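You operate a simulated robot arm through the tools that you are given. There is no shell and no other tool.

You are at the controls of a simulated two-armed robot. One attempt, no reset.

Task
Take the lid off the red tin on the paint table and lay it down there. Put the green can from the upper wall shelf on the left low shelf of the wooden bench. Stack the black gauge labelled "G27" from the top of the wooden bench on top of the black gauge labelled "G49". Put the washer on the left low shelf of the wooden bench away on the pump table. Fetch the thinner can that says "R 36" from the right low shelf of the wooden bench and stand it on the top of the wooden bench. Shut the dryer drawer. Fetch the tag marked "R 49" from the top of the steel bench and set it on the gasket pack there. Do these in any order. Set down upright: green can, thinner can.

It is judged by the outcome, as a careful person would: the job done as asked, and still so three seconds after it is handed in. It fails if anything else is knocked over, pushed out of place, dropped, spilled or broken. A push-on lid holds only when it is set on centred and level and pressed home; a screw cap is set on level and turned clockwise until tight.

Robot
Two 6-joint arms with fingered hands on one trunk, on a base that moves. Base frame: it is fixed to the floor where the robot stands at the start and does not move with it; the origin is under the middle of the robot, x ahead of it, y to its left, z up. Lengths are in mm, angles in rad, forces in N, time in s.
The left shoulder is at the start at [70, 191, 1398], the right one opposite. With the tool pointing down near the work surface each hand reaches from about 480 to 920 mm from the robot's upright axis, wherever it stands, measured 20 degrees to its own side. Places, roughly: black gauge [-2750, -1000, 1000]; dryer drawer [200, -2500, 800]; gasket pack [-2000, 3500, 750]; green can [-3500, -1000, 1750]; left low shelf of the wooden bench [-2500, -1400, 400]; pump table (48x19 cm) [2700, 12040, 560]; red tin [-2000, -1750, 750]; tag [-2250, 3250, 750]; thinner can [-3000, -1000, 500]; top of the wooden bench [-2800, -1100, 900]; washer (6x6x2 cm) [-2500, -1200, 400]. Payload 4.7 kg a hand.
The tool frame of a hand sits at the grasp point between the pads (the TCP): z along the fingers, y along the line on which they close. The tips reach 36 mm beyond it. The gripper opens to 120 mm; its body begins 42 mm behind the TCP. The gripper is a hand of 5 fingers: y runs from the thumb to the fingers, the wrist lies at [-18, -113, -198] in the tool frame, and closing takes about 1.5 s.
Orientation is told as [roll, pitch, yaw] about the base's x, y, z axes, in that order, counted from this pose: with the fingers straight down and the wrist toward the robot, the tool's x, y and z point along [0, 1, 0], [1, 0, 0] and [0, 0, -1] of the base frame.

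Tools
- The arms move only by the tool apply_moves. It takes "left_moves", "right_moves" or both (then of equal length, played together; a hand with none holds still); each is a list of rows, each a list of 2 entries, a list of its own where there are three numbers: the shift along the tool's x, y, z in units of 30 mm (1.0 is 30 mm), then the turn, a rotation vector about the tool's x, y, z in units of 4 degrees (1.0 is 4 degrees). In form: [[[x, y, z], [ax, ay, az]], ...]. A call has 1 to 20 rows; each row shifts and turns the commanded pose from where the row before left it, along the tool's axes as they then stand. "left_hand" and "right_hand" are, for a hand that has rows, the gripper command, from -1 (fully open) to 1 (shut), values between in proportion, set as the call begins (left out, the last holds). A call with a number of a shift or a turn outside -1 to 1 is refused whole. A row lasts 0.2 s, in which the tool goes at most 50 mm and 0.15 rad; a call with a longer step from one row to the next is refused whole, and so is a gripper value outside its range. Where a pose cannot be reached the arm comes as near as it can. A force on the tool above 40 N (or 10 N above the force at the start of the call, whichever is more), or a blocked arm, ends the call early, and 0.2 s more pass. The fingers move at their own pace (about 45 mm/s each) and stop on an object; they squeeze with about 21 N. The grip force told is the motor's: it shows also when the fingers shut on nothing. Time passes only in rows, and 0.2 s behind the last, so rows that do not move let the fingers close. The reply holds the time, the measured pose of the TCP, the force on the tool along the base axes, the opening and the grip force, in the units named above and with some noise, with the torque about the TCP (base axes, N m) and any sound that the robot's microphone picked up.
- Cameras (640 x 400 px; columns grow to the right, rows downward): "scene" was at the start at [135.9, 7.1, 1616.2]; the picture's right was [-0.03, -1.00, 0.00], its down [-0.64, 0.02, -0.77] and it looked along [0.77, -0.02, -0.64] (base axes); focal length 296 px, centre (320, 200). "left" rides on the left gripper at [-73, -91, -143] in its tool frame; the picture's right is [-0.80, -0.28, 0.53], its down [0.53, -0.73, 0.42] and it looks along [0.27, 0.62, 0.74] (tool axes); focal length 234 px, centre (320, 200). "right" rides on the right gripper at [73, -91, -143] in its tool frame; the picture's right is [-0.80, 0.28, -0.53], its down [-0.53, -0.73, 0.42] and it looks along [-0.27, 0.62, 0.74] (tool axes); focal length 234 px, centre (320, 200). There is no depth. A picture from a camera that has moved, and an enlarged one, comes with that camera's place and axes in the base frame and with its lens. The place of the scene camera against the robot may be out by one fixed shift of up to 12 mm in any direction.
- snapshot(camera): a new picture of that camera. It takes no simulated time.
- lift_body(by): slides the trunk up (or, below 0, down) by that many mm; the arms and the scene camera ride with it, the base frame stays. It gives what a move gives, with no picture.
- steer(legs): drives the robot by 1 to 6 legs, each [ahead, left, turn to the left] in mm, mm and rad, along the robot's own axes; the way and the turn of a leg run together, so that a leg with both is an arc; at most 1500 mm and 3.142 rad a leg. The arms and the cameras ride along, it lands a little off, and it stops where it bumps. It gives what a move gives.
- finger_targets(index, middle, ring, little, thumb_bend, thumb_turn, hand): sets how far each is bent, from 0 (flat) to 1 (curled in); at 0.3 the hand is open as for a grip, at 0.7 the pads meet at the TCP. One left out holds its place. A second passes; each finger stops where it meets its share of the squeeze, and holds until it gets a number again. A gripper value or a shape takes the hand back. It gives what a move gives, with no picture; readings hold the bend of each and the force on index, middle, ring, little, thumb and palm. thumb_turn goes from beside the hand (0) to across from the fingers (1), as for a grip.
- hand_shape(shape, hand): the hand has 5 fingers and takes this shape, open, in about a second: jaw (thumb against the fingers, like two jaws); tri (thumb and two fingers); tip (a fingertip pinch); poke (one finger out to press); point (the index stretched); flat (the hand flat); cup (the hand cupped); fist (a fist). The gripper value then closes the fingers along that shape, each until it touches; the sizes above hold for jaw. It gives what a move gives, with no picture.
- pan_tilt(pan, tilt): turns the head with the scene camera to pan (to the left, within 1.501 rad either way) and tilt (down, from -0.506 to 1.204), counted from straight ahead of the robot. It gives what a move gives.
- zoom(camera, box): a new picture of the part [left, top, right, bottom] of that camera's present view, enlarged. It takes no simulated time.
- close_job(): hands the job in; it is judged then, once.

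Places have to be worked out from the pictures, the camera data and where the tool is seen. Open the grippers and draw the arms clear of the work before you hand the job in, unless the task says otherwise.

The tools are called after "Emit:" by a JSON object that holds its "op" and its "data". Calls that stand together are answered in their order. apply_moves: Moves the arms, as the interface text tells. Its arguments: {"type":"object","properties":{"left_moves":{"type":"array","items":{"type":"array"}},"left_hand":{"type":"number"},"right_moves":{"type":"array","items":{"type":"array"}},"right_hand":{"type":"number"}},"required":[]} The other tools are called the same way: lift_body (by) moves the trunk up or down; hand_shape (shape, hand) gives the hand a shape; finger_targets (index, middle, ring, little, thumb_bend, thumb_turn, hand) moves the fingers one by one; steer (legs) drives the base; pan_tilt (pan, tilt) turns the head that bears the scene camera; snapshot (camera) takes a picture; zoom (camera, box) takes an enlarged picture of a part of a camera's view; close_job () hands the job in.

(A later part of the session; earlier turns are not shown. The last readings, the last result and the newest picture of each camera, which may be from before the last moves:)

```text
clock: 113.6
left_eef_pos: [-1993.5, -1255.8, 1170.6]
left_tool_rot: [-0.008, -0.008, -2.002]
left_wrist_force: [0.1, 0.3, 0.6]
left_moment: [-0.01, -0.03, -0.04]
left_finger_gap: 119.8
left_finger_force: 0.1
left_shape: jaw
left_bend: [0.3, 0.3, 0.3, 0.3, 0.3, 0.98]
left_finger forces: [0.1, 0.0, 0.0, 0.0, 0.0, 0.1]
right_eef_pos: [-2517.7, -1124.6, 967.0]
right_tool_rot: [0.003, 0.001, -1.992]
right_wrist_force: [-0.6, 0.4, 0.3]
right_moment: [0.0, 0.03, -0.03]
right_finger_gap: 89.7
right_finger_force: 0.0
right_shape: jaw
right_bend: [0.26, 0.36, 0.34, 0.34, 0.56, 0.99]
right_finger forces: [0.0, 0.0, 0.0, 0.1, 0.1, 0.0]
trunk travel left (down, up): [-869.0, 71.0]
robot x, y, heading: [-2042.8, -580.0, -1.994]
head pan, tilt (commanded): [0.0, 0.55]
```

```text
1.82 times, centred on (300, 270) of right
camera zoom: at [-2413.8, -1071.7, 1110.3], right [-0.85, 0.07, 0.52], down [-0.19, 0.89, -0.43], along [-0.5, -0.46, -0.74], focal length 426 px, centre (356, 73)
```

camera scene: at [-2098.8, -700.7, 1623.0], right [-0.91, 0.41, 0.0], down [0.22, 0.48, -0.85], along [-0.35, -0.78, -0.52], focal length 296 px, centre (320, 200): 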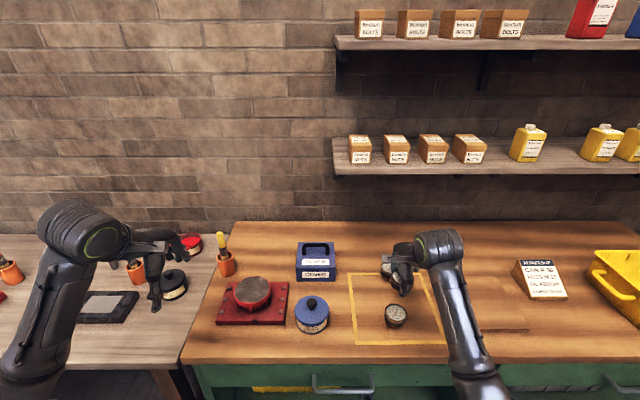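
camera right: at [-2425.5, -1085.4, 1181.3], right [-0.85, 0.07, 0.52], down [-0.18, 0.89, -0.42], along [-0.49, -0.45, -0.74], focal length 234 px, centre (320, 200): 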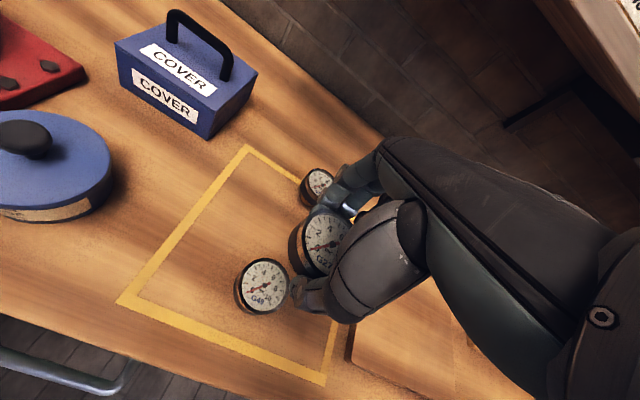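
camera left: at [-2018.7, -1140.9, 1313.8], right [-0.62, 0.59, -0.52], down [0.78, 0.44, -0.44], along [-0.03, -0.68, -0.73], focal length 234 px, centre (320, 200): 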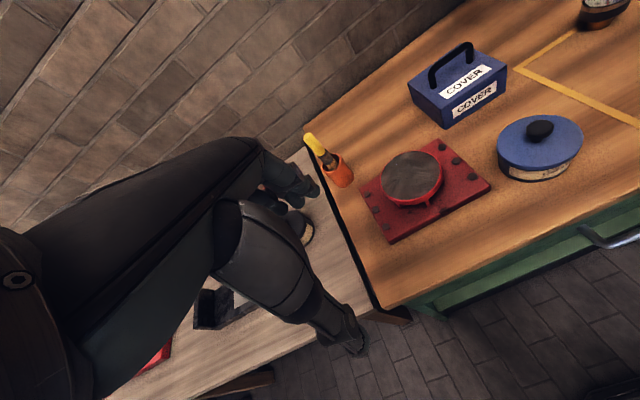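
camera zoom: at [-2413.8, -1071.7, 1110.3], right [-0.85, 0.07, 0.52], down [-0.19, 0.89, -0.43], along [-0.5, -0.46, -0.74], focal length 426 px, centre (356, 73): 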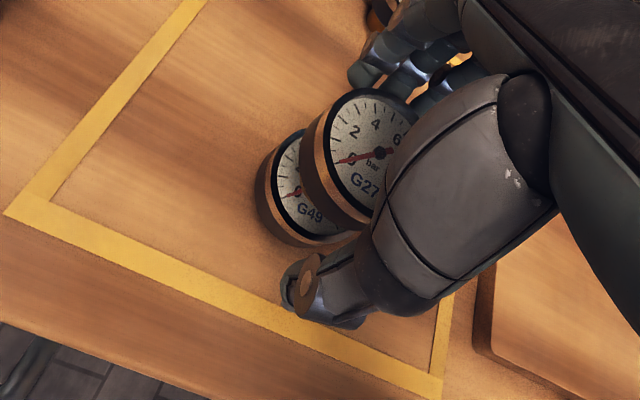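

The stack stands. I raise the hand straight up.

Emit:
{"op": "apply_moves", "data": {"right_moves": [[[0, 0, -0.4], [0, 0, 0]], [[0, 0, -0.5], [0, 0, 0]], [[0, 0, -0.7], [0, 0, 0]], [[0, 0, -0.9], [0, 0, 0]], [[0, 0, -1], [0, 0, 0]], [[0, 0, -1], [0, 0, 0]]]}}

Emit:
{"op": "zoom", "data": {"camera": "scene", "box": [340, 220, 480, 350]}}

Emit:
{"op": "snapshot", "data": {"camera": "right"}}

```text
clock: 115.0
left_eef_pos: [-1992.9, -1255.6, 1169.9]
left_tool_rot: [-0.01, -0.01, -2.001]
left_wrist_force: [0.0, -0.4, 0.0]
left_moment: [0.03, -0.02, 0.02]
left_finger_gap: 120.0
left_finger_force: 0.0
left_shape: jaw
left_bend: [0.3, 0.3, 0.3, 0.3, 0.3, 0.98]
left_finger forces: [0.1, 0.0, 0.1, 0.0, 0.0, 0.0]
right_eef_pos: [-2519.2, -1124.2, 1102.1]
right_tool_rot: [0.003, 0.0, -1.992]
right_wrist_force: [0.3, 0.4, -0.2]
right_moment: [-0.01, 0.01, 0.0]
right_finger_gap: 89.8
right_finger_force: 0.0
right_shape: jaw
right_bend: [0.26, 0.36, 0.34, 0.34, 0.56, 0.99]
right_finger forces: [0.1, 0.2, 0.1, 0.1, 0.0, 0.0]
trunk travel left (down, up): [-869.0, 71.0]
robot x, y, heading: [-2038.6, -584.7, -1.993]
head pan, tilt (commanded): [0.0, 0.55]
```

```text
3.08 times, centred on (410, 285) of scene
camera zoom: at [-2097.1, -701.1, 1622.9], right [-0.91, 0.41, 0.0], down [0.22, 0.48, -0.85], along [-0.35, -0.78, -0.52], focal length 912 px, centre (43, -62)
```

zoom: 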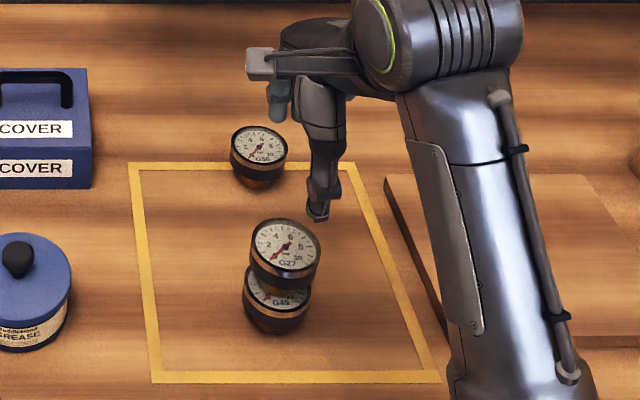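

```text
taken
camera right: at [-2414.7, -1070.7, 1245.6], right [-0.85, 0.07, 0.52], down [-0.19, 0.89, -0.43], along [-0.5, -0.46, -0.74], focal length 234 px, centre (320, 200)
```

right: 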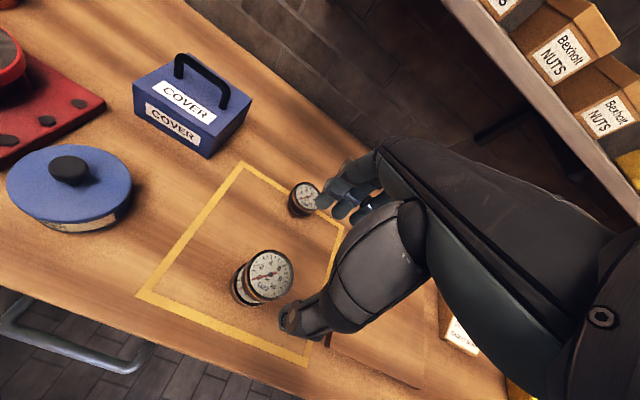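

The G27-on-G49 stack stands well. Now I back away from the bench and lower the trunk to look into the low shelves.

Emit:
{"op": "steer", "data": {"legs": [[-480, 0, 0], [0, -450, 0]]}}

Emit:
{"op": "lift_body", "data": {"by": -500}}

Emit:
{"op": "snapshot", "data": {"camera": "scene"}}

```text
clock: 120.1
left_eef_pos: [-2196.1, -643.7, 1170.0]
left_tool_rot: [-0.009, -0.01, -1.984]
left_wrist_force: [0.3, -0.4, 0.3]
left_moment: [0.01, 0.01, 0.03]
left_finger_gap: 119.8
left_finger_force: 0.1
left_shape: jaw
left_bend: [0.3, 0.3, 0.3, 0.3, 0.3, 0.98]
left_finger forces: [0.0, 0.0, 0.0, 0.0, 0.0, 0.0]
right_eef_pos: [-2723.0, -520.6, 1102.0]
right_tool_rot: [0.0, 0.001, -1.974]
right_wrist_force: [-0.1, -0.1, 0.1]
right_moment: [-0.03, 0.01, 0.02]
right_finger_gap: 89.7
right_finger_force: 0.0
right_shape: jaw
right_bend: [0.26, 0.36, 0.34, 0.34, 0.56, 0.99]
right_finger forces: [0.1, 0.0, 0.0, 0.0, 0.0, 0.1]
trunk travel left (down, up): [-869.0, 71.0]
robot x, y, heading: [-2254.6, 33.8, -1.986]
head pan, tilt (commanded): [0.0, 0.55]
```

```text
refused: -500 is not a number from -400 to 400
```

```text
taken
camera scene: at [-2307.7, -90.6, 1623.0], right [-0.92, 0.4, 0.0], down [0.21, 0.48, -0.85], along [-0.34, -0.78, -0.52], focal length 296 px, centre (320, 200)
```

scene: 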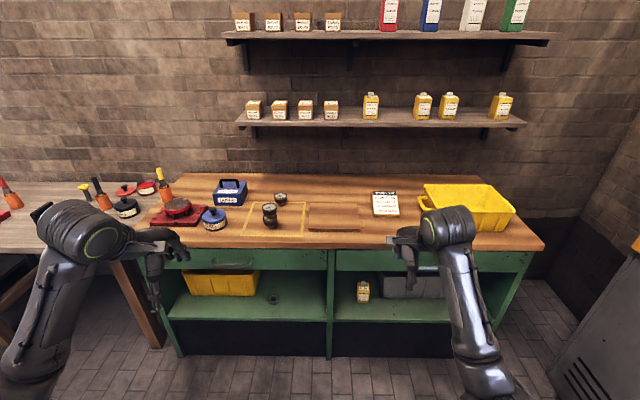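

All is in order on the bench. I lower the trunk by 400 mm with the hands clear of the bench front.

Emit:
{"op": "lift_body", "data": {"by": -400}}

Emit:
{"op": "pan_tilt", "data": {"pan": 0.0, "tilt": 0.5}}

Emit:
{"op": "snapshot", "data": {"camera": "scene"}}

Emit:
{"op": "zoom", "data": {"camera": "scene", "box": [310, 180, 510, 310]}}

Emit:
{"op": "zoom", "data": {"camera": "scene", "box": [150, 180, 350, 310]}}

```text
clock: 123.9
left_eef_pos: [-2195.6, -642.2, 770.3]
left_tool_rot: [-0.009, -0.007, -1.985]
left_wrist_force: [-0.6, -0.2, 0.0]
left_moment: [-0.02, 0.01, 0.02]
left_finger_gap: 119.8
left_finger_force: 0.0
left_shape: jaw
left_bend: [0.3, 0.3, 0.3, 0.3, 0.3, 0.98]
left_finger forces: [0.0, 0.0, 0.1, 0.0, 0.0, 0.1]
right_eef_pos: [-2723.7, -518.9, 703.1]
right_tool_rot: [0.002, -0.001, -1.976]
right_wrist_force: [-0.8, -1.2, -0.1]
right_moment: [0.01, -0.01, -0.02]
right_finger_gap: 89.4
right_finger_force: 0.1
right_shape: jaw
right_bend: [0.26, 0.36, 0.34, 0.34, 0.56, 0.99]
right_finger forces: [0.0, 0.1, 0.0, 0.0, 0.0, 0.0]
trunk travel left (down, up): [-469.0, 471.0]
robot x, y, heading: [-2251.9, 31.9, -1.982]
head pan, tilt (commanded): [0.0, 0.55]
```

```text
clock: 124.6
left_eef_pos: [-2194.5, -642.9, 769.5]
left_tool_rot: [-0.009, -0.008, -1.984]
left_wrist_force: [0.1, -0.7, -1.0]
left_moment: [-0.01, 0.02, -0.02]
left_finger_gap: 120.1
left_finger_force: 0.1
left_shape: jaw
left_bend: [0.3, 0.3, 0.3, 0.3, 0.3, 0.98]
left_finger forces: [0.0, 0.1, 0.0, 0.0, 0.1, 0.1]
right_eef_pos: [-2724.5, -519.3, 702.5]
right_tool_rot: [0.002, -0.001, -1.977]
right_wrist_force: [0.5, 0.1, -0.3]
right_moment: [0.02, 0.0, 0.01]
right_finger_gap: 89.4
right_finger_force: 0.1
right_shape: jaw
right_bend: [0.26, 0.36, 0.34, 0.34, 0.56, 0.99]
right_finger forces: [0.0, 0.1, 0.0, 0.1, 0.1, 0.0]
trunk travel left (down, up): [-469.0, 471.0]
robot x, y, heading: [-2250.4, 30.5, -1.98]
head pan, tilt (commanded): [0.0, 0.499]
```

```text
taken
camera scene: at [-2309.2, -91.1, 1227.6], right [-0.92, 0.4, 0.0], down [0.19, 0.44, -0.88], along [-0.35, -0.81, -0.48], focal length 296 px, centre (320, 200)
```

scene: 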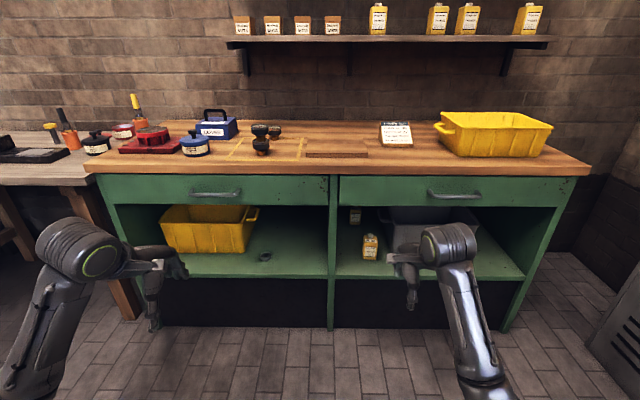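

```text
3.08 times, centred on (410, 245) of scene
camera zoom: at [-2309.2, -91.1, 1227.6], right [-0.92, 0.4, 0.0], down [0.19, 0.44, -0.88], along [-0.35, -0.81, -0.48], focal length 912 px, centre (43, 62)
```

zoom: 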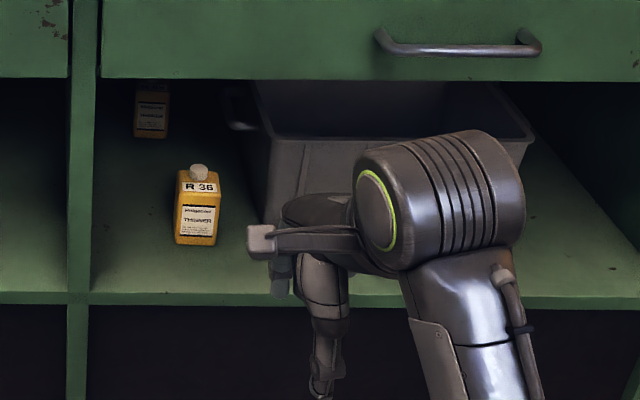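

```text
3.08 times, centred on (250, 245) of scene
camera zoom: at [-2309.2, -91.1, 1227.6], right [-0.92, 0.4, 0.0], down [0.19, 0.44, -0.88], along [-0.35, -0.81, -0.48], focal length 912 px, centre (535, 62)
```

zoom: 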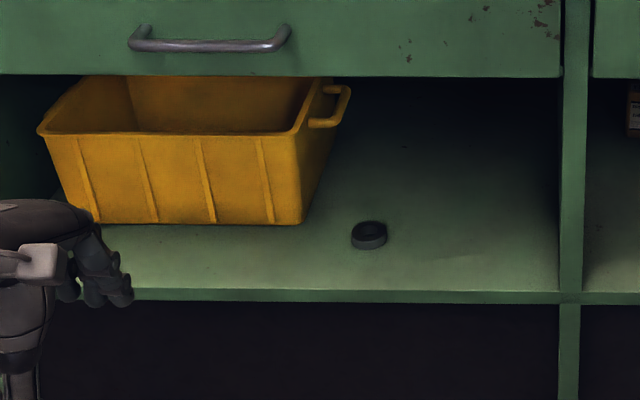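

Two views put the R 36 can's foot near [-2925, -959, 357] (about 60 mm wide, 180 mm behind the bench edge) with 80 mm or more free on either side and the drawer bottom near z 730. I turn the right hand to point forward with its closing axis level, moving it outward as it turns.

Emit:
{"op": "apply_moves", "data": {"right_moves": [[[-1, 0, 0], [0, 0, 0]], [[-1, 0, 0], [0, 0, 0]], [[-1, 0, 0], [0, 0, 0]], [[-1, 0, 0], [0, 0, 0]], [[-1, 0, 0], [0, 0, 0]]], "right_hand": -0.6}}

Emit:
{"op": "apply_moves", "data": {"right_moves": [[[0, 0, 0], [-1, 1, 1]], [[0, 0, 0], [-1, 1, 1]], [[0, 0, 0], [-1, 1, 1]], [[0, 0, 0], [-1, 1, 1]], [[0, 0, 0], [-1, 1, 1]], [[0, 0, 0], [-1, 1, 1]], [[0, 0, 0], [-1, 1, 1]], [[0, 0, 0], [-1, 1, 1]], [[0, 0, 0], [-1, 1, 1]], [[0, 0, 0], [-1, 1, 1]], [[0, 0, 0], [-1, 1, 1]], [[0, 0, 0], [-1, 1, 1]], [[0, 0, 0], [-1, 1, 1]], [[0, 0, 0], [-1, 1, 1]], [[0, 0, 0], [-1, 1, 1]], [[0, 0, 0], [-1, 1, 1]], [[0, 0, 0], [-1, 1, 1]], [[0, 0, 0], [-0.32, 0.32, 0.32]]]}}

Emit:
{"op": "snapshot", "data": {"camera": "scene"}}

Emit:
{"op": "snapshot", "data": {"camera": "right"}}

```text
clock: 125.8
left_eef_pos: [-2196.7, -643.0, 770.7]
left_tool_rot: [-0.006, -0.01, -1.984]
left_wrist_force: [-0.4, 0.6, 0.7]
left_moment: [-0.01, 0.0, -0.01]
left_finger_gap: 119.7
left_finger_force: 0.2
left_shape: jaw
left_bend: [0.3, 0.3, 0.3, 0.3, 0.3, 0.98]
left_finger forces: [0.1, 0.1, 0.1, 0.0, 0.0, 0.1]
right_eef_pos: [-2862.9, -461.8, 701.1]
right_tool_rot: [0.001, 0.0, -1.975]
right_wrist_force: [0.5, -0.3, -0.3]
right_moment: [0.01, -0.03, -0.01]
right_finger_gap: 95.8
right_finger_force: 0.0
right_shape: jaw
right_bend: [0.26, 0.34, 0.32, 0.33, 0.52, 0.99]
right_finger forces: [0.0, 0.0, 0.1, 0.1, 0.1, 0.0]
trunk travel left (down, up): [-469.0, 471.0]
robot x, y, heading: [-2252.6, 28.9, -1.98]
head pan, tilt (commanded): [0.0, 0.499]
```

```text
clock: 129.6
left_eef_pos: [-2196.4, -642.1, 770.9]
left_tool_rot: [-0.01, -0.008, -1.985]
left_wrist_force: [-0.7, 0.6, -0.4]
left_moment: [0.0, 0.02, 0.02]
left_finger_gap: 119.9
left_finger_force: 0.1
left_shape: jaw
left_bend: [0.3, 0.3, 0.3, 0.3, 0.3, 0.98]
left_finger forces: [0.0, 0.0, 0.0, 0.0, 0.0, 0.0]
right_eef_pos: [-2862.3, -460.8, 702.3]
right_tool_rot: [1.573, 0.002, 2.737]
right_wrist_force: [-0.3, 0.2, 0.1]
right_moment: [-0.02, -0.02, 0.0]
right_finger_gap: 95.8
right_finger_force: 0.2
right_shape: jaw
right_bend: [0.26, 0.34, 0.32, 0.33, 0.52, 0.99]
right_finger forces: [0.1, 0.0, 0.1, 0.0, 0.0, 0.0]
trunk travel left (down, up): [-469.0, 471.0]
robot x, y, heading: [-2255.1, 28.8, -1.981]
head pan, tilt (commanded): [0.0, 0.499]
```

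```text
taken
camera scene: at [-2309.1, -91.0, 1227.6], right [-0.92, 0.4, 0.0], down [0.19, 0.44, -0.88], along [-0.35, -0.81, -0.48], focal length 296 px, centre (320, 200)
```

scene: 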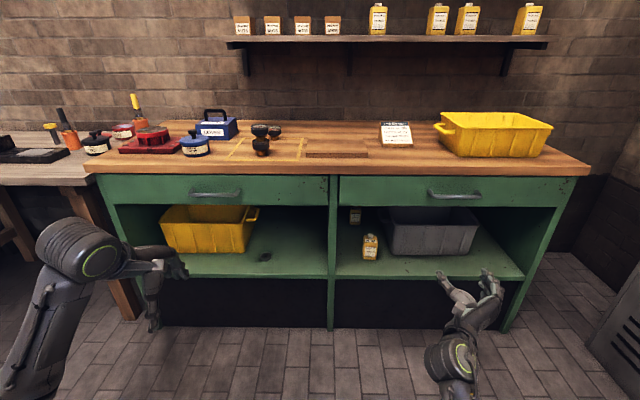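

```text
taken
camera right: at [-2720.6, -365.3, 774.3], right [-0.05, 0.59, -0.81], down [0.51, -0.68, -0.53], along [-0.86, -0.43, -0.27], focal length 234 px, centre (320, 200)
```

right: 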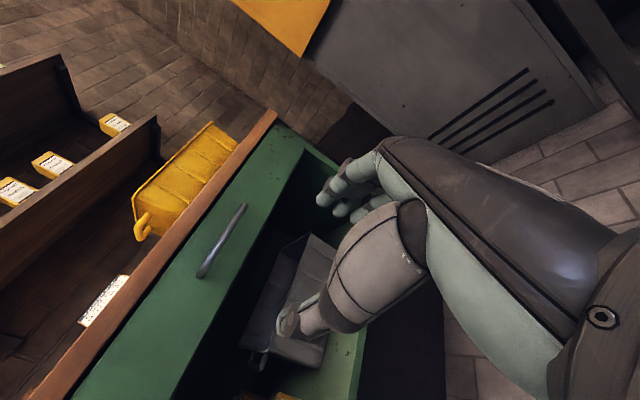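

The right hand now points forward, thumb left, fingers right. I lower the trunk 270 mm to put the TCP at about z 432, then strafe left and drive part of the way in.

Emit:
{"op": "lift_body", "data": {"by": -270}}

Emit:
{"op": "steer", "data": {"legs": [[0, 135, 0], [280, 0, 0]]}}

Emit:
{"op": "snapshot", "data": {"camera": "scene"}}

Emit:
{"op": "snapshot", "data": {"camera": "right"}}

```text
clock: 132.3
left_eef_pos: [-2194.5, -642.0, 502.7]
left_tool_rot: [-0.009, -0.012, -1.984]
left_wrist_force: [0.2, -0.6, 0.3]
left_moment: [0.0, -0.03, -0.01]
left_finger_gap: 119.8
left_finger_force: 0.0
left_shape: jaw
left_bend: [0.3, 0.3, 0.3, 0.3, 0.3, 0.98]
left_finger forces: [0.0, 0.0, 0.0, 0.0, 0.1, 0.0]
right_eef_pos: [-2861.5, -460.0, 436.6]
right_tool_rot: [1.573, -0.003, 2.737]
right_wrist_force: [0.1, -0.6, 0.4]
right_moment: [0.02, 0.0, 0.04]
right_finger_gap: 95.6
right_finger_force: 0.0
right_shape: jaw
right_bend: [0.26, 0.34, 0.32, 0.33, 0.52, 0.99]
right_finger forces: [0.1, 0.0, 0.0, 0.1, 0.0, 0.0]
trunk travel left (down, up): [-199.0, 741.0]
robot x, y, heading: [-2255.5, 30.3, -1.978]
head pan, tilt (commanded): [0.0, 0.499]
```

```text
clock: 135.2
left_eef_pos: [-2186.7, -951.4, 502.0]
left_tool_rot: [-0.013, -0.013, -1.991]
left_wrist_force: [0.1, -0.4, 0.0]
left_moment: [0.01, -0.02, 0.0]
left_finger_gap: 119.4
left_finger_force: 0.0
left_shape: jaw
left_bend: [0.3, 0.3, 0.3, 0.3, 0.3, 0.98]
left_finger forces: [0.1, 0.1, 0.0, 0.0, 0.1, 0.0]
right_eef_pos: [-2852.1, -766.8, 438.6]
right_tool_rot: [1.578, -0.003, 2.732]
right_wrist_force: [-0.3, -0.8, 0.4]
right_moment: [0.01, 0.0, -0.03]
right_finger_gap: 95.7
right_finger_force: 0.1
right_shape: jaw
right_bend: [0.26, 0.34, 0.32, 0.33, 0.52, 0.99]
right_finger forces: [0.1, 0.1, 0.0, 0.0, 0.0, 0.1]
trunk travel left (down, up): [-199.0, 741.0]
robot x, y, heading: [-2245.7, -276.9, -1.986]
head pan, tilt (commanded): [0.0, 0.499]
```

```text
taken
camera scene: at [-2292.7, -398.6, 958.6], right [-0.92, 0.4, 0.01], down [0.19, 0.44, -0.88], along [-0.36, -0.8, -0.47], focal length 296 px, centre (320, 200)
```

scene: 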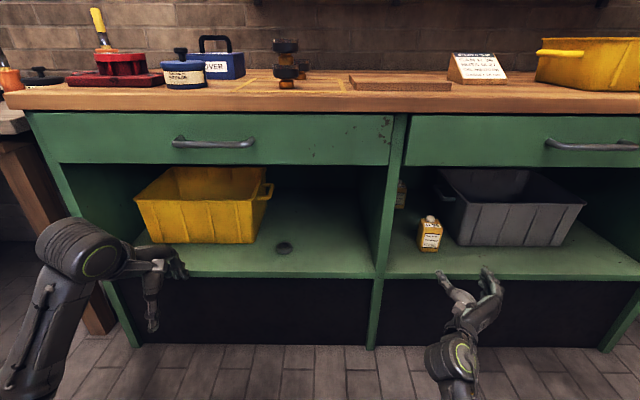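

```text
taken
camera right: at [-2709.2, -671.5, 509.4], right [-0.05, 0.59, -0.81], down [0.5, -0.68, -0.53], along [-0.87, -0.43, -0.26], focal length 234 px, centre (320, 200)
```

right: 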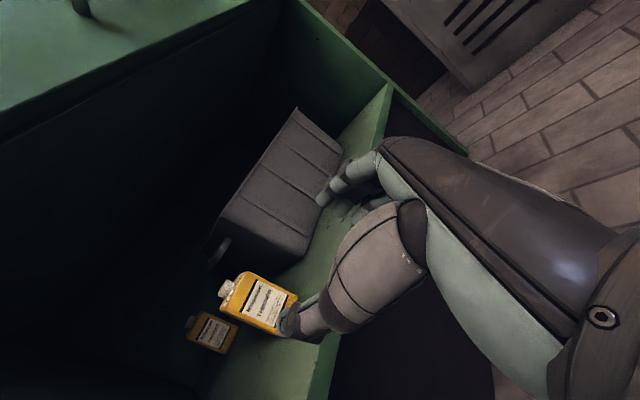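

The can is 205 mm ahead (front face) and 10 mm left of the TCP. I shift the hand left 10 mm, drive 110 mm in, and check.

Emit:
{"op": "apply_moves", "data": {"right_moves": [[[-0.1, -0.33, 0], [0, 0, 0]]]}}

Emit:
{"op": "steer", "data": {"legs": [[110, 0, 0]]}}

Emit:
{"op": "snapshot", "data": {"camera": "scene"}}

Emit:
{"op": "snapshot", "data": {"camera": "right"}}

```text
clock: 135.6
left_eef_pos: [-2187.3, -951.2, 502.2]
left_tool_rot: [-0.013, -0.014, -1.991]
left_wrist_force: [0.0, -0.6, 0.1]
left_moment: [0.02, -0.01, -0.01]
left_finger_gap: 119.7
left_finger_force: 0.0
left_shape: jaw
left_bend: [0.3, 0.3, 0.3, 0.3, 0.3, 0.98]
left_finger forces: [0.0, 0.1, 0.0, 0.0, 0.1, 0.1]
right_eef_pos: [-2847.1, -769.6, 436.9]
right_tool_rot: [1.582, -0.013, 2.729]
right_wrist_force: [0.1, 0.4, 0.2]
right_moment: [0.01, -0.01, 0.02]
right_finger_gap: 95.5
right_finger_force: 0.0
right_shape: jaw
right_bend: [0.26, 0.34, 0.32, 0.33, 0.52, 0.99]
right_finger forces: [0.1, 0.0, 0.0, 0.0, 0.0, 0.1]
trunk travel left (down, up): [-199.0, 741.0]
robot x, y, heading: [-2243.0, -279.2, -1.981]
head pan, tilt (commanded): [0.0, 0.499]
```

```text
clock: 136.8
left_eef_pos: [-2229.8, -1053.0, 501.9]
left_tool_rot: [-0.012, -0.011, -1.989]
left_wrist_force: [-0.6, -0.2, -0.3]
left_moment: [-0.02, 0.02, 0.0]
left_finger_gap: 119.7
left_finger_force: 0.3
left_shape: jaw
left_bend: [0.3, 0.3, 0.3, 0.3, 0.3, 0.98]
left_finger forces: [0.0, 0.0, 0.1, 0.1, 0.1, 0.0]
right_eef_pos: [-2889.8, -872.0, 436.1]
right_tool_rot: [1.58, -0.007, 2.732]
right_wrist_force: [0.1, -0.3, -0.2]
right_moment: [0.03, 0.0, -0.03]
right_finger_gap: 95.9
right_finger_force: 0.0
right_shape: jaw
right_bend: [0.26, 0.34, 0.32, 0.33, 0.52, 0.99]
right_finger forces: [0.0, 0.0, 0.0, 0.0, 0.1, 0.0]
trunk travel left (down, up): [-199.0, 741.0]
robot x, y, heading: [-2287.7, -379.0, -1.989]
head pan, tilt (commanded): [0.0, 0.499]
```

```text
taken
camera scene: at [-2338.6, -499.3, 958.3], right [-0.92, 0.4, 0.0], down [0.19, 0.44, -0.88], along [-0.35, -0.8, -0.48], focal length 296 px, centre (320, 200)
```

scene: 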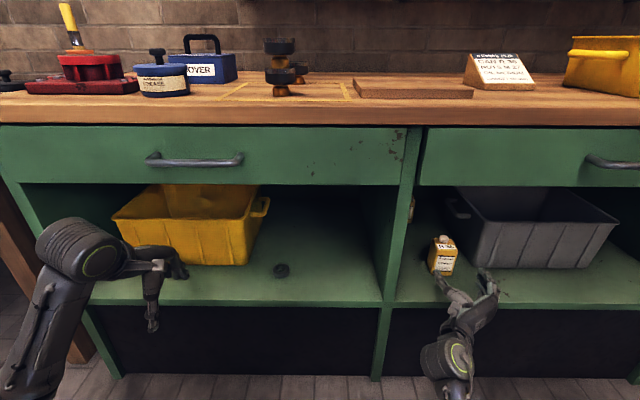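

```text
taken
camera right: at [-2746.9, -776.6, 506.5], right [-0.06, 0.59, -0.81], down [0.5, -0.68, -0.53], along [-0.87, -0.43, -0.25], focal length 234 px, centre (320, 200)
```

right: 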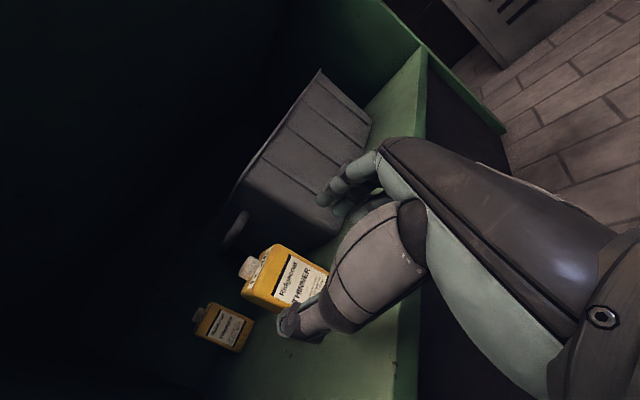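

The can's front face is 93 mm ahead and 3 mm to the left. I reach forward with the arm in two stages.

Emit:
{"op": "apply_moves", "data": {"right_moves": [[[0, -0.12, 0.8], [0, 0, 0]], [[0, 0, 0.8], [0, 0, 0]]]}}

Emit:
{"op": "zoom", "data": {"camera": "scene", "box": [380, 200, 540, 340]}}

Emit:
{"op": "snapshot", "data": {"camera": "right"}}

```text
clock: 137.4
left_eef_pos: [-2231.5, -1052.2, 498.6]
left_tool_rot: [-0.009, -0.009, -1.989]
left_wrist_force: [0.4, -1.0, -0.2]
left_moment: [0.01, 0.02, 0.02]
left_finger_gap: 119.5
left_finger_force: 0.0
left_shape: jaw
left_bend: [0.3, 0.3, 0.3, 0.3, 0.3, 0.98]
left_finger forces: [0.1, 0.0, 0.0, 0.1, 0.1, 0.0]
right_eef_pos: [-2908.4, -917.0, 431.7]
right_tool_rot: [1.574, -0.003, 2.732]
right_wrist_force: [0.1, 0.6, 0.1]
right_moment: [-0.02, -0.02, 0.0]
right_finger_gap: 96.0
right_finger_force: 0.0
right_shape: jaw
right_bend: [0.26, 0.34, 0.32, 0.33, 0.52, 0.99]
right_finger forces: [0.0, 0.0, 0.0, 0.0, 0.0, 0.0]
trunk travel left (down, up): [-199.0, 741.0]
robot x, y, heading: [-2285.6, -382.6, -1.985]
head pan, tilt (commanded): [0.0, 0.499]
```

```text
2.86 times, centred on (460, 270) of scene
camera zoom: at [-2342.5, -501.1, 956.2], right [-0.92, 0.4, 0.0], down [0.19, 0.44, -0.88], along [-0.35, -0.8, -0.48], focal length 847 px, centre (-80, 0)
```

zoom: 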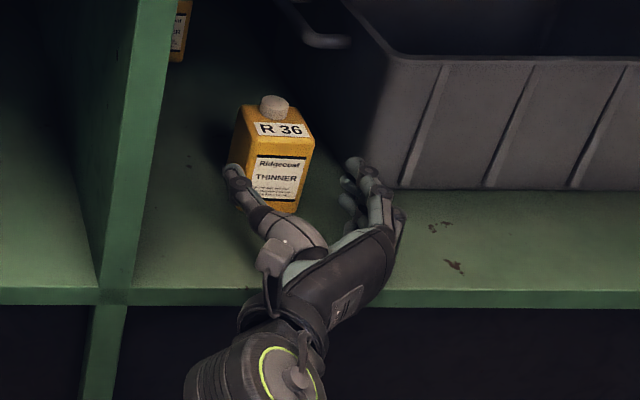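

```text
taken
camera right: at [-2765.2, -821.9, 502.8], right [-0.05, 0.59, -0.81], down [0.5, -0.68, -0.53], along [-0.86, -0.43, -0.26], focal length 234 px, centre (320, 200)
```

right: 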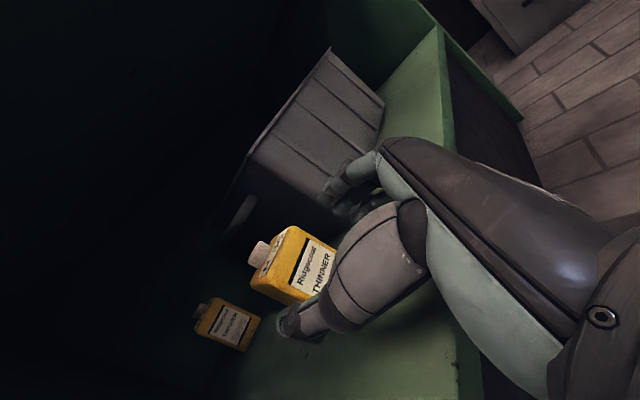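

Using the hand camera alone, the can's face is about 66 mm ahead and centred within a few millimetres. I open slightly wider and reach 80 mm forward around the can.

Emit:
{"op": "apply_moves", "data": {"right_moves": [[[0, 0, 0], [0, 0, 0]], [[0, 0, 0.7], [0, 0, 0]], [[0, 0, 0.7], [0, 0, 0]], [[0, 0, 0.7], [0, 0, 0]], [[0, 0, 0.5], [0, 0, 0]]], "right_hand": -0.8}}

Emit:
{"op": "zoom", "data": {"camera": "scene", "box": [380, 200, 540, 340]}}

Emit:
{"op": "snapshot", "data": {"camera": "right"}}

```text
clock: 138.6
left_eef_pos: [-2230.6, -1052.7, 499.9]
left_tool_rot: [-0.009, -0.01, -1.99]
left_wrist_force: [0.1, -0.2, 0.4]
left_moment: [0.0, -0.03, 0.0]
left_finger_gap: 119.8
left_finger_force: 0.0
left_shape: jaw
left_bend: [0.3, 0.3, 0.3, 0.3, 0.3, 0.98]
left_finger forces: [0.0, 0.0, 0.0, 0.1, 0.0, 0.0]
right_eef_pos: [-2938.3, -988.3, 433.8]
right_tool_rot: [1.576, -0.003, 2.733]
right_wrist_force: [0.2, 0.0, 0.7]
right_moment: [0.0, 0.01, -0.02]
right_finger_gap: 107.8
right_finger_force: 0.0
right_shape: jaw
right_bend: [0.27, 0.32, 0.31, 0.31, 0.41, 0.98]
right_finger forces: [0.1, 0.1, 0.1, 0.0, 0.0, 0.0]
trunk travel left (down, up): [-199.0, 741.0]
robot x, y, heading: [-2288.6, -381.1, -1.986]
head pan, tilt (commanded): [0.0, 0.499]
```

```text
2.86 times, centred on (460, 270) of scene
camera zoom: at [-2342.3, -501.0, 957.6], right [-0.92, 0.4, 0.0], down [0.19, 0.44, -0.88], along [-0.35, -0.8, -0.48], focal length 847 px, centre (-80, 0)
```

zoom: 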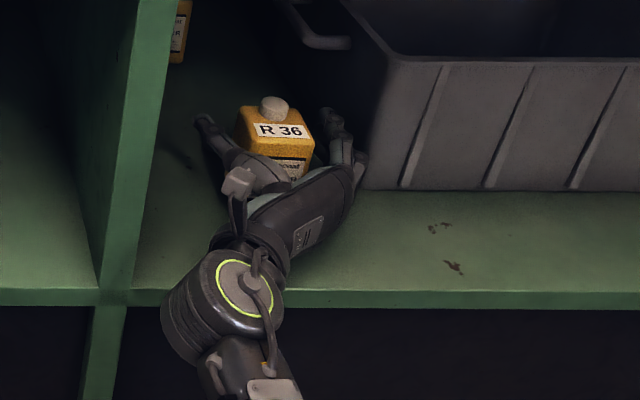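

```text
taken
camera right: at [-2796.8, -893.5, 505.0], right [-0.05, 0.59, -0.81], down [0.5, -0.68, -0.53], along [-0.86, -0.43, -0.26], focal length 234 px, centre (320, 200)
```

right: 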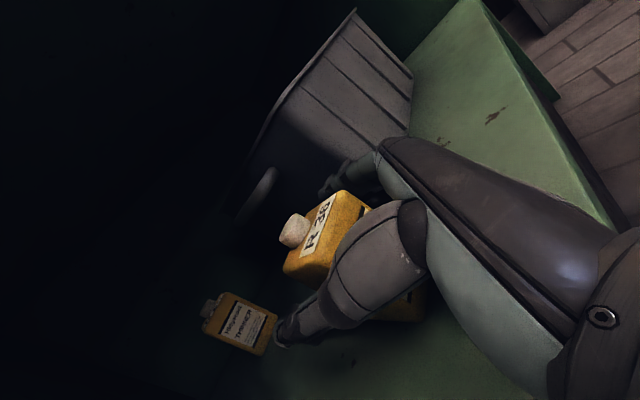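

The can is between thumb and fingers. I close the hand.

Emit:
{"op": "apply_moves", "data": {"right_moves": [[[0, 0, 0], [0, 0, 0]], [[0, 0, 0], [0, 0, 0]], [[0, 0, 0], [0, 0, 0]], [[0, 0, 0], [0, 0, 0]], [[0, 0, 0], [0, 0, 0]], [[0, 0, 0], [0, 0, 0]], [[0, 0, 0], [0, 0, 0]]], "right_hand": 1}}

Emit:
{"op": "zoom", "data": {"camera": "scene", "box": [380, 200, 540, 340]}}

Emit:
{"op": "snapshot", "data": {"camera": "right"}}

```text
clock: 140.2
left_eef_pos: [-2231.6, -1052.3, 499.9]
left_tool_rot: [-0.009, -0.008, -1.991]
left_wrist_force: [1.3, 0.0, 0.0]
left_moment: [-0.04, 0.03, 0.04]
left_finger_gap: 119.7
left_finger_force: 0.0
left_shape: jaw
left_bend: [0.3, 0.3, 0.3, 0.3, 0.3, 0.98]
left_finger forces: [0.1, 0.0, 0.0, 0.0, 0.0, 0.0]
right_eef_pos: [-2939.5, -987.9, 434.0]
right_tool_rot: [1.575, -0.005, 2.733]
right_wrist_force: [-0.5, -1.9, 0.2]
right_moment: [0.1, 0.09, 0.03]
right_finger_gap: 54.5
right_finger_force: 20.9
right_shape: jaw
right_bend: [0.74, 0.47, 0.44, 0.44, 0.72, 1.0]
right_finger forces: [9.8, 5.5, 2.5, 1.2, 18.9, 0.1]
trunk travel left (down, up): [-199.0, 741.0]
robot x, y, heading: [-2285.8, -380.4, -1.985]
head pan, tilt (commanded): [0.0, 0.499]
```

```text
2.86 times, centred on (460, 270) of scene
camera zoom: at [-2342.3, -501.1, 957.6], right [-0.92, 0.4, 0.0], down [0.19, 0.44, -0.88], along [-0.35, -0.8, -0.48], focal length 847 px, centre (-80, 0)
```

zoom: 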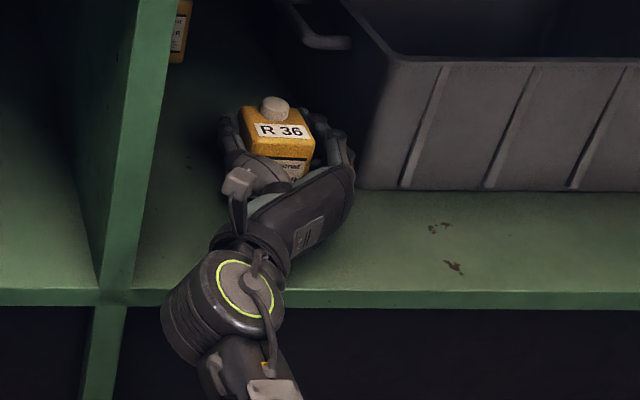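

```text
taken
camera right: at [-2796.8, -893.3, 505.0], right [-0.05, 0.59, -0.81], down [0.5, -0.68, -0.53], along [-0.86, -0.43, -0.26], focal length 234 px, centre (320, 200)
```

right: 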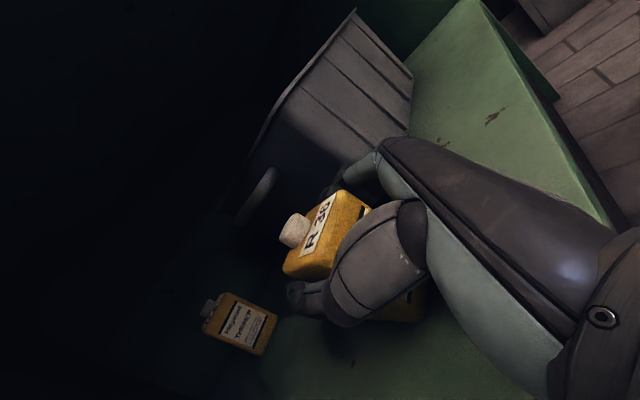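

Firm grip (54.5 mm). I lift 40 mm (tool x is up) and see whether it holds level.

Emit:
{"op": "apply_moves", "data": {"right_moves": [[[0.2, 0, 0], [0, 0, 0]], [[0.4, 0, 0], [0, 0, 0]], [[0.5, 0, 0], [0, 0, 0]], [[0.4, 0, 0], [0, 0, 0]]]}}

Emit:
{"op": "zoom", "data": {"camera": "scene", "box": [380, 200, 540, 340]}}

Emit:
{"op": "snapshot", "data": {"camera": "right"}}

```text
clock: 141.2
left_eef_pos: [-2232.3, -1052.3, 499.7]
left_tool_rot: [-0.009, -0.008, -1.99]
left_wrist_force: [-0.1, -0.1, -0.6]
left_moment: [0.01, -0.03, 0.0]
left_finger_gap: 119.6
left_finger_force: 0.1
left_shape: jaw
left_bend: [0.3, 0.3, 0.3, 0.3, 0.3, 0.98]
left_finger forces: [0.0, 0.0, 0.0, 0.1, 0.0, 0.1]
right_eef_pos: [-2937.9, -989.1, 476.3]
right_tool_rot: [1.574, -0.005, 2.732]
right_wrist_force: [0.2, 0.3, -3.9]
right_moment: [0.01, 0.04, 0.02]
right_finger_gap: 54.7
right_finger_force: 21.0
right_shape: jaw
right_bend: [0.74, 0.47, 0.44, 0.45, 0.72, 1.0]
right_finger forces: [8.4, 5.2, 2.3, 1.0, 19.3, 0.0]
trunk travel left (down, up): [-199.0, 741.0]
robot x, y, heading: [-2288.9, -383.4, -1.982]
head pan, tilt (commanded): [0.0, 0.499]
```

```text
2.86 times, centred on (460, 270) of scene
camera zoom: at [-2342.5, -501.2, 957.5], right [-0.92, 0.4, 0.0], down [0.19, 0.44, -0.88], along [-0.35, -0.8, -0.48], focal length 847 px, centre (-80, 0)
```

zoom: 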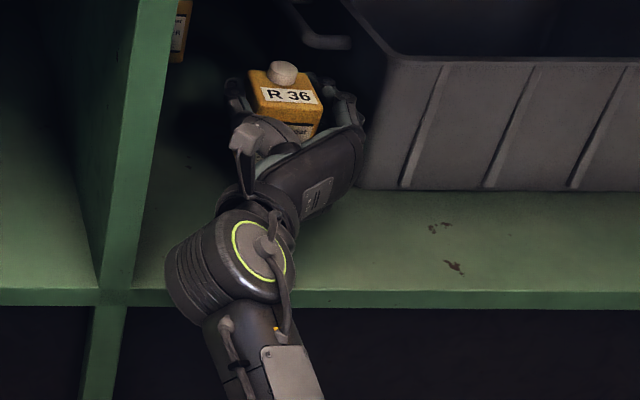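

```text
taken
camera right: at [-2795.7, -894.6, 548.7], right [-0.05, 0.59, -0.81], down [0.5, -0.68, -0.53], along [-0.86, -0.43, -0.26], focal length 234 px, centre (320, 200)
```

right: 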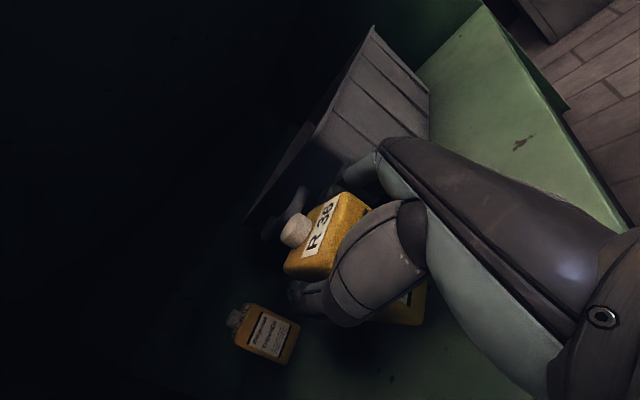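

The can is held upright. I back the base straight out of the shelf.

Emit:
{"op": "steer", "data": {"legs": [[-420, 0, 0]]}}

Emit:
{"op": "snapshot", "data": {"camera": "scene"}}

```text
clock: 143.7
left_eef_pos: [-2067.8, -670.2, 500.1]
left_tool_rot: [-0.01, -0.009, -1.999]
left_wrist_force: [-0.2, 0.4, 0.2]
left_moment: [0.02, -0.03, 0.01]
left_finger_gap: 119.8
left_finger_force: 0.0
left_shape: jaw
left_bend: [0.3, 0.3, 0.3, 0.3, 0.3, 0.98]
left_finger forces: [0.1, 0.0, 0.1, 0.0, 0.0, 0.0]
right_eef_pos: [-2773.9, -600.3, 477.8]
right_tool_rot: [1.575, -0.008, 2.722]
right_wrist_force: [1.0, 0.3, -3.6]
right_moment: [-0.03, 0.04, 0.01]
right_finger_gap: 54.5
right_finger_force: 21.0
right_shape: jaw
right_bend: [0.74, 0.47, 0.44, 0.45, 0.72, 1.0]
right_finger forces: [8.5, 5.2, 2.3, 1.0, 19.2, 0.0]
trunk travel left (down, up): [-199.0, 741.0]
robot x, y, heading: [-2116.5, 2.4, -1.994]
head pan, tilt (commanded): [0.0, 0.499]
```

```text
taken
camera scene: at [-2173.6, -117.7, 957.5], right [-0.91, 0.41, 0.0], down [0.2, 0.44, -0.88], along [-0.36, -0.8, -0.48], focal length 296 px, centre (320, 200)
```

scene: 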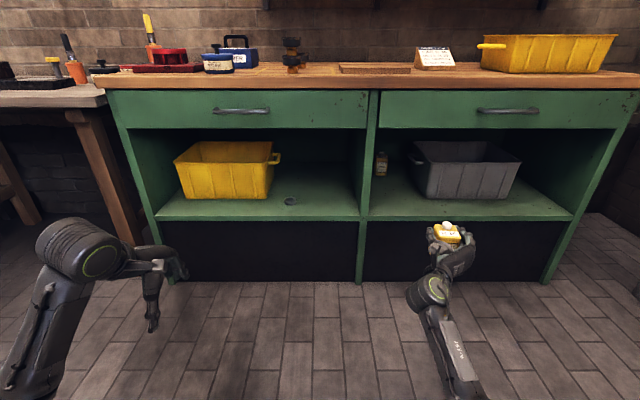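

Can safely out. I raise the trunk 540 mm to bring the can above the bench top.

Emit:
{"op": "lift_body", "data": {"by": 400}}

Emit:
{"op": "lift_body", "data": {"by": 140}}

Emit:
{"op": "steer", "data": {"legs": [[0, -92, 0.008], [150, 0, 0]]}}

Emit:
{"op": "snapshot", "data": {"camera": "scene"}}

Emit:
{"op": "snapshot", "data": {"camera": "right"}}

```text
clock: 147.6
left_eef_pos: [-2066.8, -672.2, 900.3]
left_tool_rot: [-0.01, -0.009, -1.999]
left_wrist_force: [0.2, -0.2, -0.3]
left_moment: [-0.05, -0.03, 0.0]
left_finger_gap: 119.8
left_finger_force: 0.1
left_shape: jaw
left_bend: [0.3, 0.3, 0.3, 0.3, 0.3, 0.98]
left_finger forces: [0.0, 0.1, 0.1, 0.0, 0.0, 0.0]
right_eef_pos: [-2772.5, -601.7, 877.0]
right_tool_rot: [1.575, -0.006, 2.722]
right_wrist_force: [-0.4, -0.8, -3.0]
right_moment: [0.03, 0.01, 0.0]
right_finger_gap: 54.6
right_finger_force: 20.9
right_shape: jaw
right_bend: [0.74, 0.47, 0.44, 0.45, 0.72, 1.0]
right_finger forces: [8.5, 5.1, 2.2, 0.9, 19.2, 0.0]
trunk travel left (down, up): [-599.0, 341.0]
robot x, y, heading: [-2113.6, 0.7, -1.994]
head pan, tilt (commanded): [0.0, 0.499]
```

```text
clock: 149.2
left_eef_pos: [-2067.9, -671.6, 1040.6]
left_tool_rot: [-0.008, -0.008, -1.998]
left_wrist_force: [-0.9, 0.2, -0.5]
left_moment: [0.03, -0.03, 0.02]
left_finger_gap: 119.7
left_finger_force: 0.1
left_shape: jaw
left_bend: [0.3, 0.3, 0.3, 0.3, 0.3, 0.98]
left_finger forces: [0.0, 0.1, 0.0, 0.0, 0.0, 0.1]
right_eef_pos: [-2774.4, -601.2, 1016.3]
right_tool_rot: [1.576, -0.006, 2.722]
right_wrist_force: [-0.4, 0.8, -3.6]
right_moment: [0.01, 0.01, 0.01]
right_finger_gap: 54.5
right_finger_force: 21.2
right_shape: jaw
right_bend: [0.74, 0.47, 0.44, 0.45, 0.72, 1.0]
right_finger forces: [8.5, 5.1, 2.2, 1.0, 19.2, 0.0]
trunk travel left (down, up): [-739.0, 201.0]
robot x, y, heading: [-2120.3, 1.9, -1.997]
head pan, tilt (commanded): [0.0, 0.499]
```

```text
clock: 151.3
left_eef_pos: [-2206.7, -767.5, 1041.4]
left_tool_rot: [-0.009, -0.01, -1.992]
left_wrist_force: [0.6, 0.0, -0.1]
left_moment: [-0.02, 0.03, 0.01]
left_finger_gap: 119.8
left_finger_force: 0.0
left_shape: jaw
left_bend: [0.3, 0.3, 0.3, 0.3, 0.3, 0.98]
left_finger forces: [0.0, 0.0, 0.0, 0.0, 0.0, 0.1]
right_eef_pos: [-2913.2, -701.0, 1017.8]
right_tool_rot: [1.576, -0.005, 2.729]
right_wrist_force: [0.7, -0.7, -3.0]
right_moment: [0.0, 0.01, 0.02]
right_finger_gap: 54.7
right_finger_force: 20.9
right_shape: jaw
right_bend: [0.74, 0.47, 0.44, 0.45, 0.72, 1.0]
right_finger forces: [8.6, 5.2, 2.4, 1.0, 19.4, 0.0]
trunk travel left (down, up): [-739.0, 201.0]
robot x, y, heading: [-2260.5, -96.7, -1.988]
head pan, tilt (commanded): [0.0, 0.499]
```

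```text
taken
camera scene: at [-2315.6, -215.7, 1497.7], right [-0.91, 0.4, 0.0], down [0.19, 0.44, -0.88], along [-0.36, -0.8, -0.48], focal length 296 px, centre (320, 200)
```

scene: 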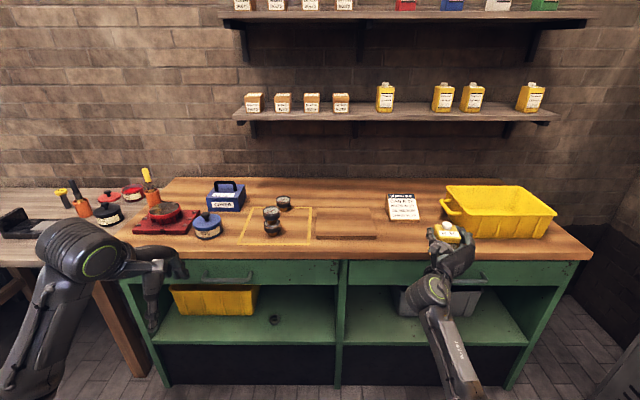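

```text
taken
camera right: at [-2770.1, -607.6, 1088.9], right [-0.05, 0.59, -0.81], down [0.5, -0.68, -0.53], along [-0.87, -0.43, -0.26], focal length 234 px, centre (320, 200)
```

right: 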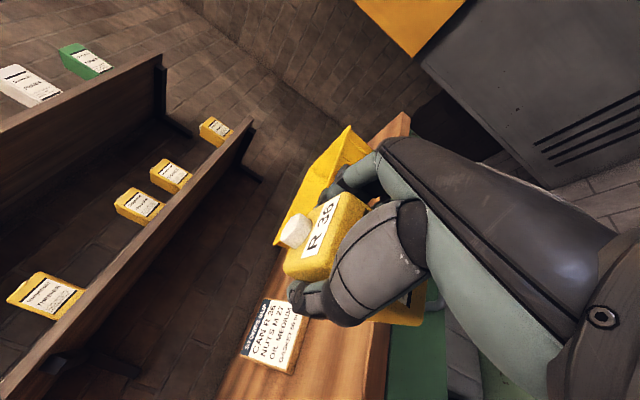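

I drive 186 mm ahead, which should bring the can over the free spot in front of the stores slip.

Emit:
{"op": "steer", "data": {"legs": [[180, -6, 0]]}}

Emit:
{"op": "snapshot", "data": {"camera": "scene"}}

Emit:
{"op": "zoom", "data": {"camera": "scene", "box": [380, 200, 560, 340]}}

Emit:
{"op": "snapshot", "data": {"camera": "right"}}

```text
clock: 152.8
left_eef_pos: [-2285.0, -929.8, 1040.6]
left_tool_rot: [-0.01, -0.011, -1.993]
left_wrist_force: [0.2, 0.5, 0.2]
left_moment: [0.01, 0.01, -0.03]
left_finger_gap: 119.7
left_finger_force: 0.2
left_shape: jaw
left_bend: [0.3, 0.3, 0.3, 0.3, 0.3, 0.98]
left_finger forces: [0.0, 0.1, 0.0, 0.1, 0.0, 0.0]
right_eef_pos: [-2992.2, -865.5, 1017.5]
right_tool_rot: [1.577, -0.003, 2.729]
right_wrist_force: [-0.4, 0.1, -3.3]
right_moment: [0.02, 0.03, 0.03]
right_finger_gap: 54.6
right_finger_force: 21.0
right_shape: jaw
right_bend: [0.74, 0.47, 0.44, 0.45, 0.72, 1.0]
right_finger forces: [8.6, 5.2, 2.4, 1.1, 19.4, 0.0]
trunk travel left (down, up): [-739.0, 201.0]
robot x, y, heading: [-2340.4, -257.3, -1.984]
head pan, tilt (commanded): [0.0, 0.499]
```

```text
taken
camera scene: at [-2394.8, -378.9, 1497.6], right [-0.91, 0.4, 0.0], down [0.19, 0.44, -0.88], along [-0.35, -0.8, -0.48], focal length 296 px, centre (320, 200)
```

scene: 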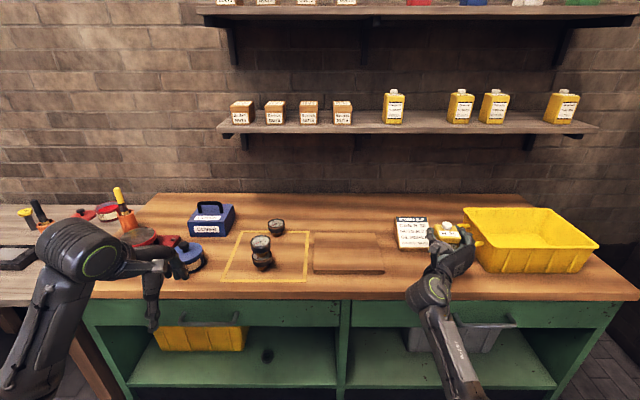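

```text
2.86 times, centred on (470, 270) of scene
camera zoom: at [-2394.8, -378.9, 1497.6], right [-0.91, 0.4, 0.0], down [0.19, 0.44, -0.88], along [-0.35, -0.8, -0.48], focal length 847 px, centre (-109, 0)
```

zoom: 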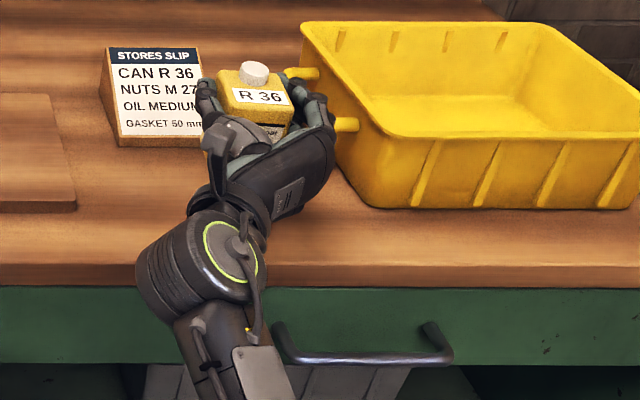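

```text
taken
camera right: at [-2849.0, -770.8, 1088.4], right [-0.05, 0.59, -0.81], down [0.5, -0.68, -0.53], along [-0.87, -0.43, -0.26], focal length 234 px, centre (320, 200)
```

right: 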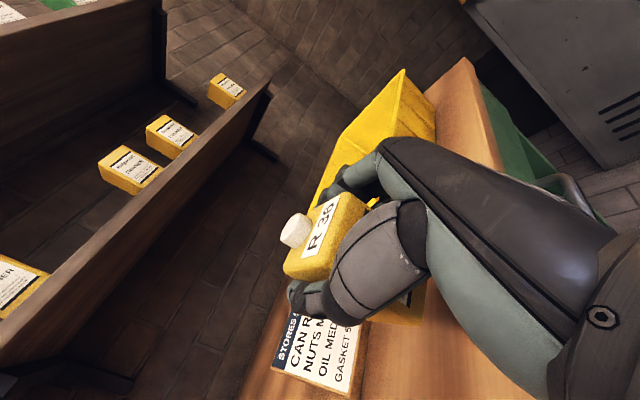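

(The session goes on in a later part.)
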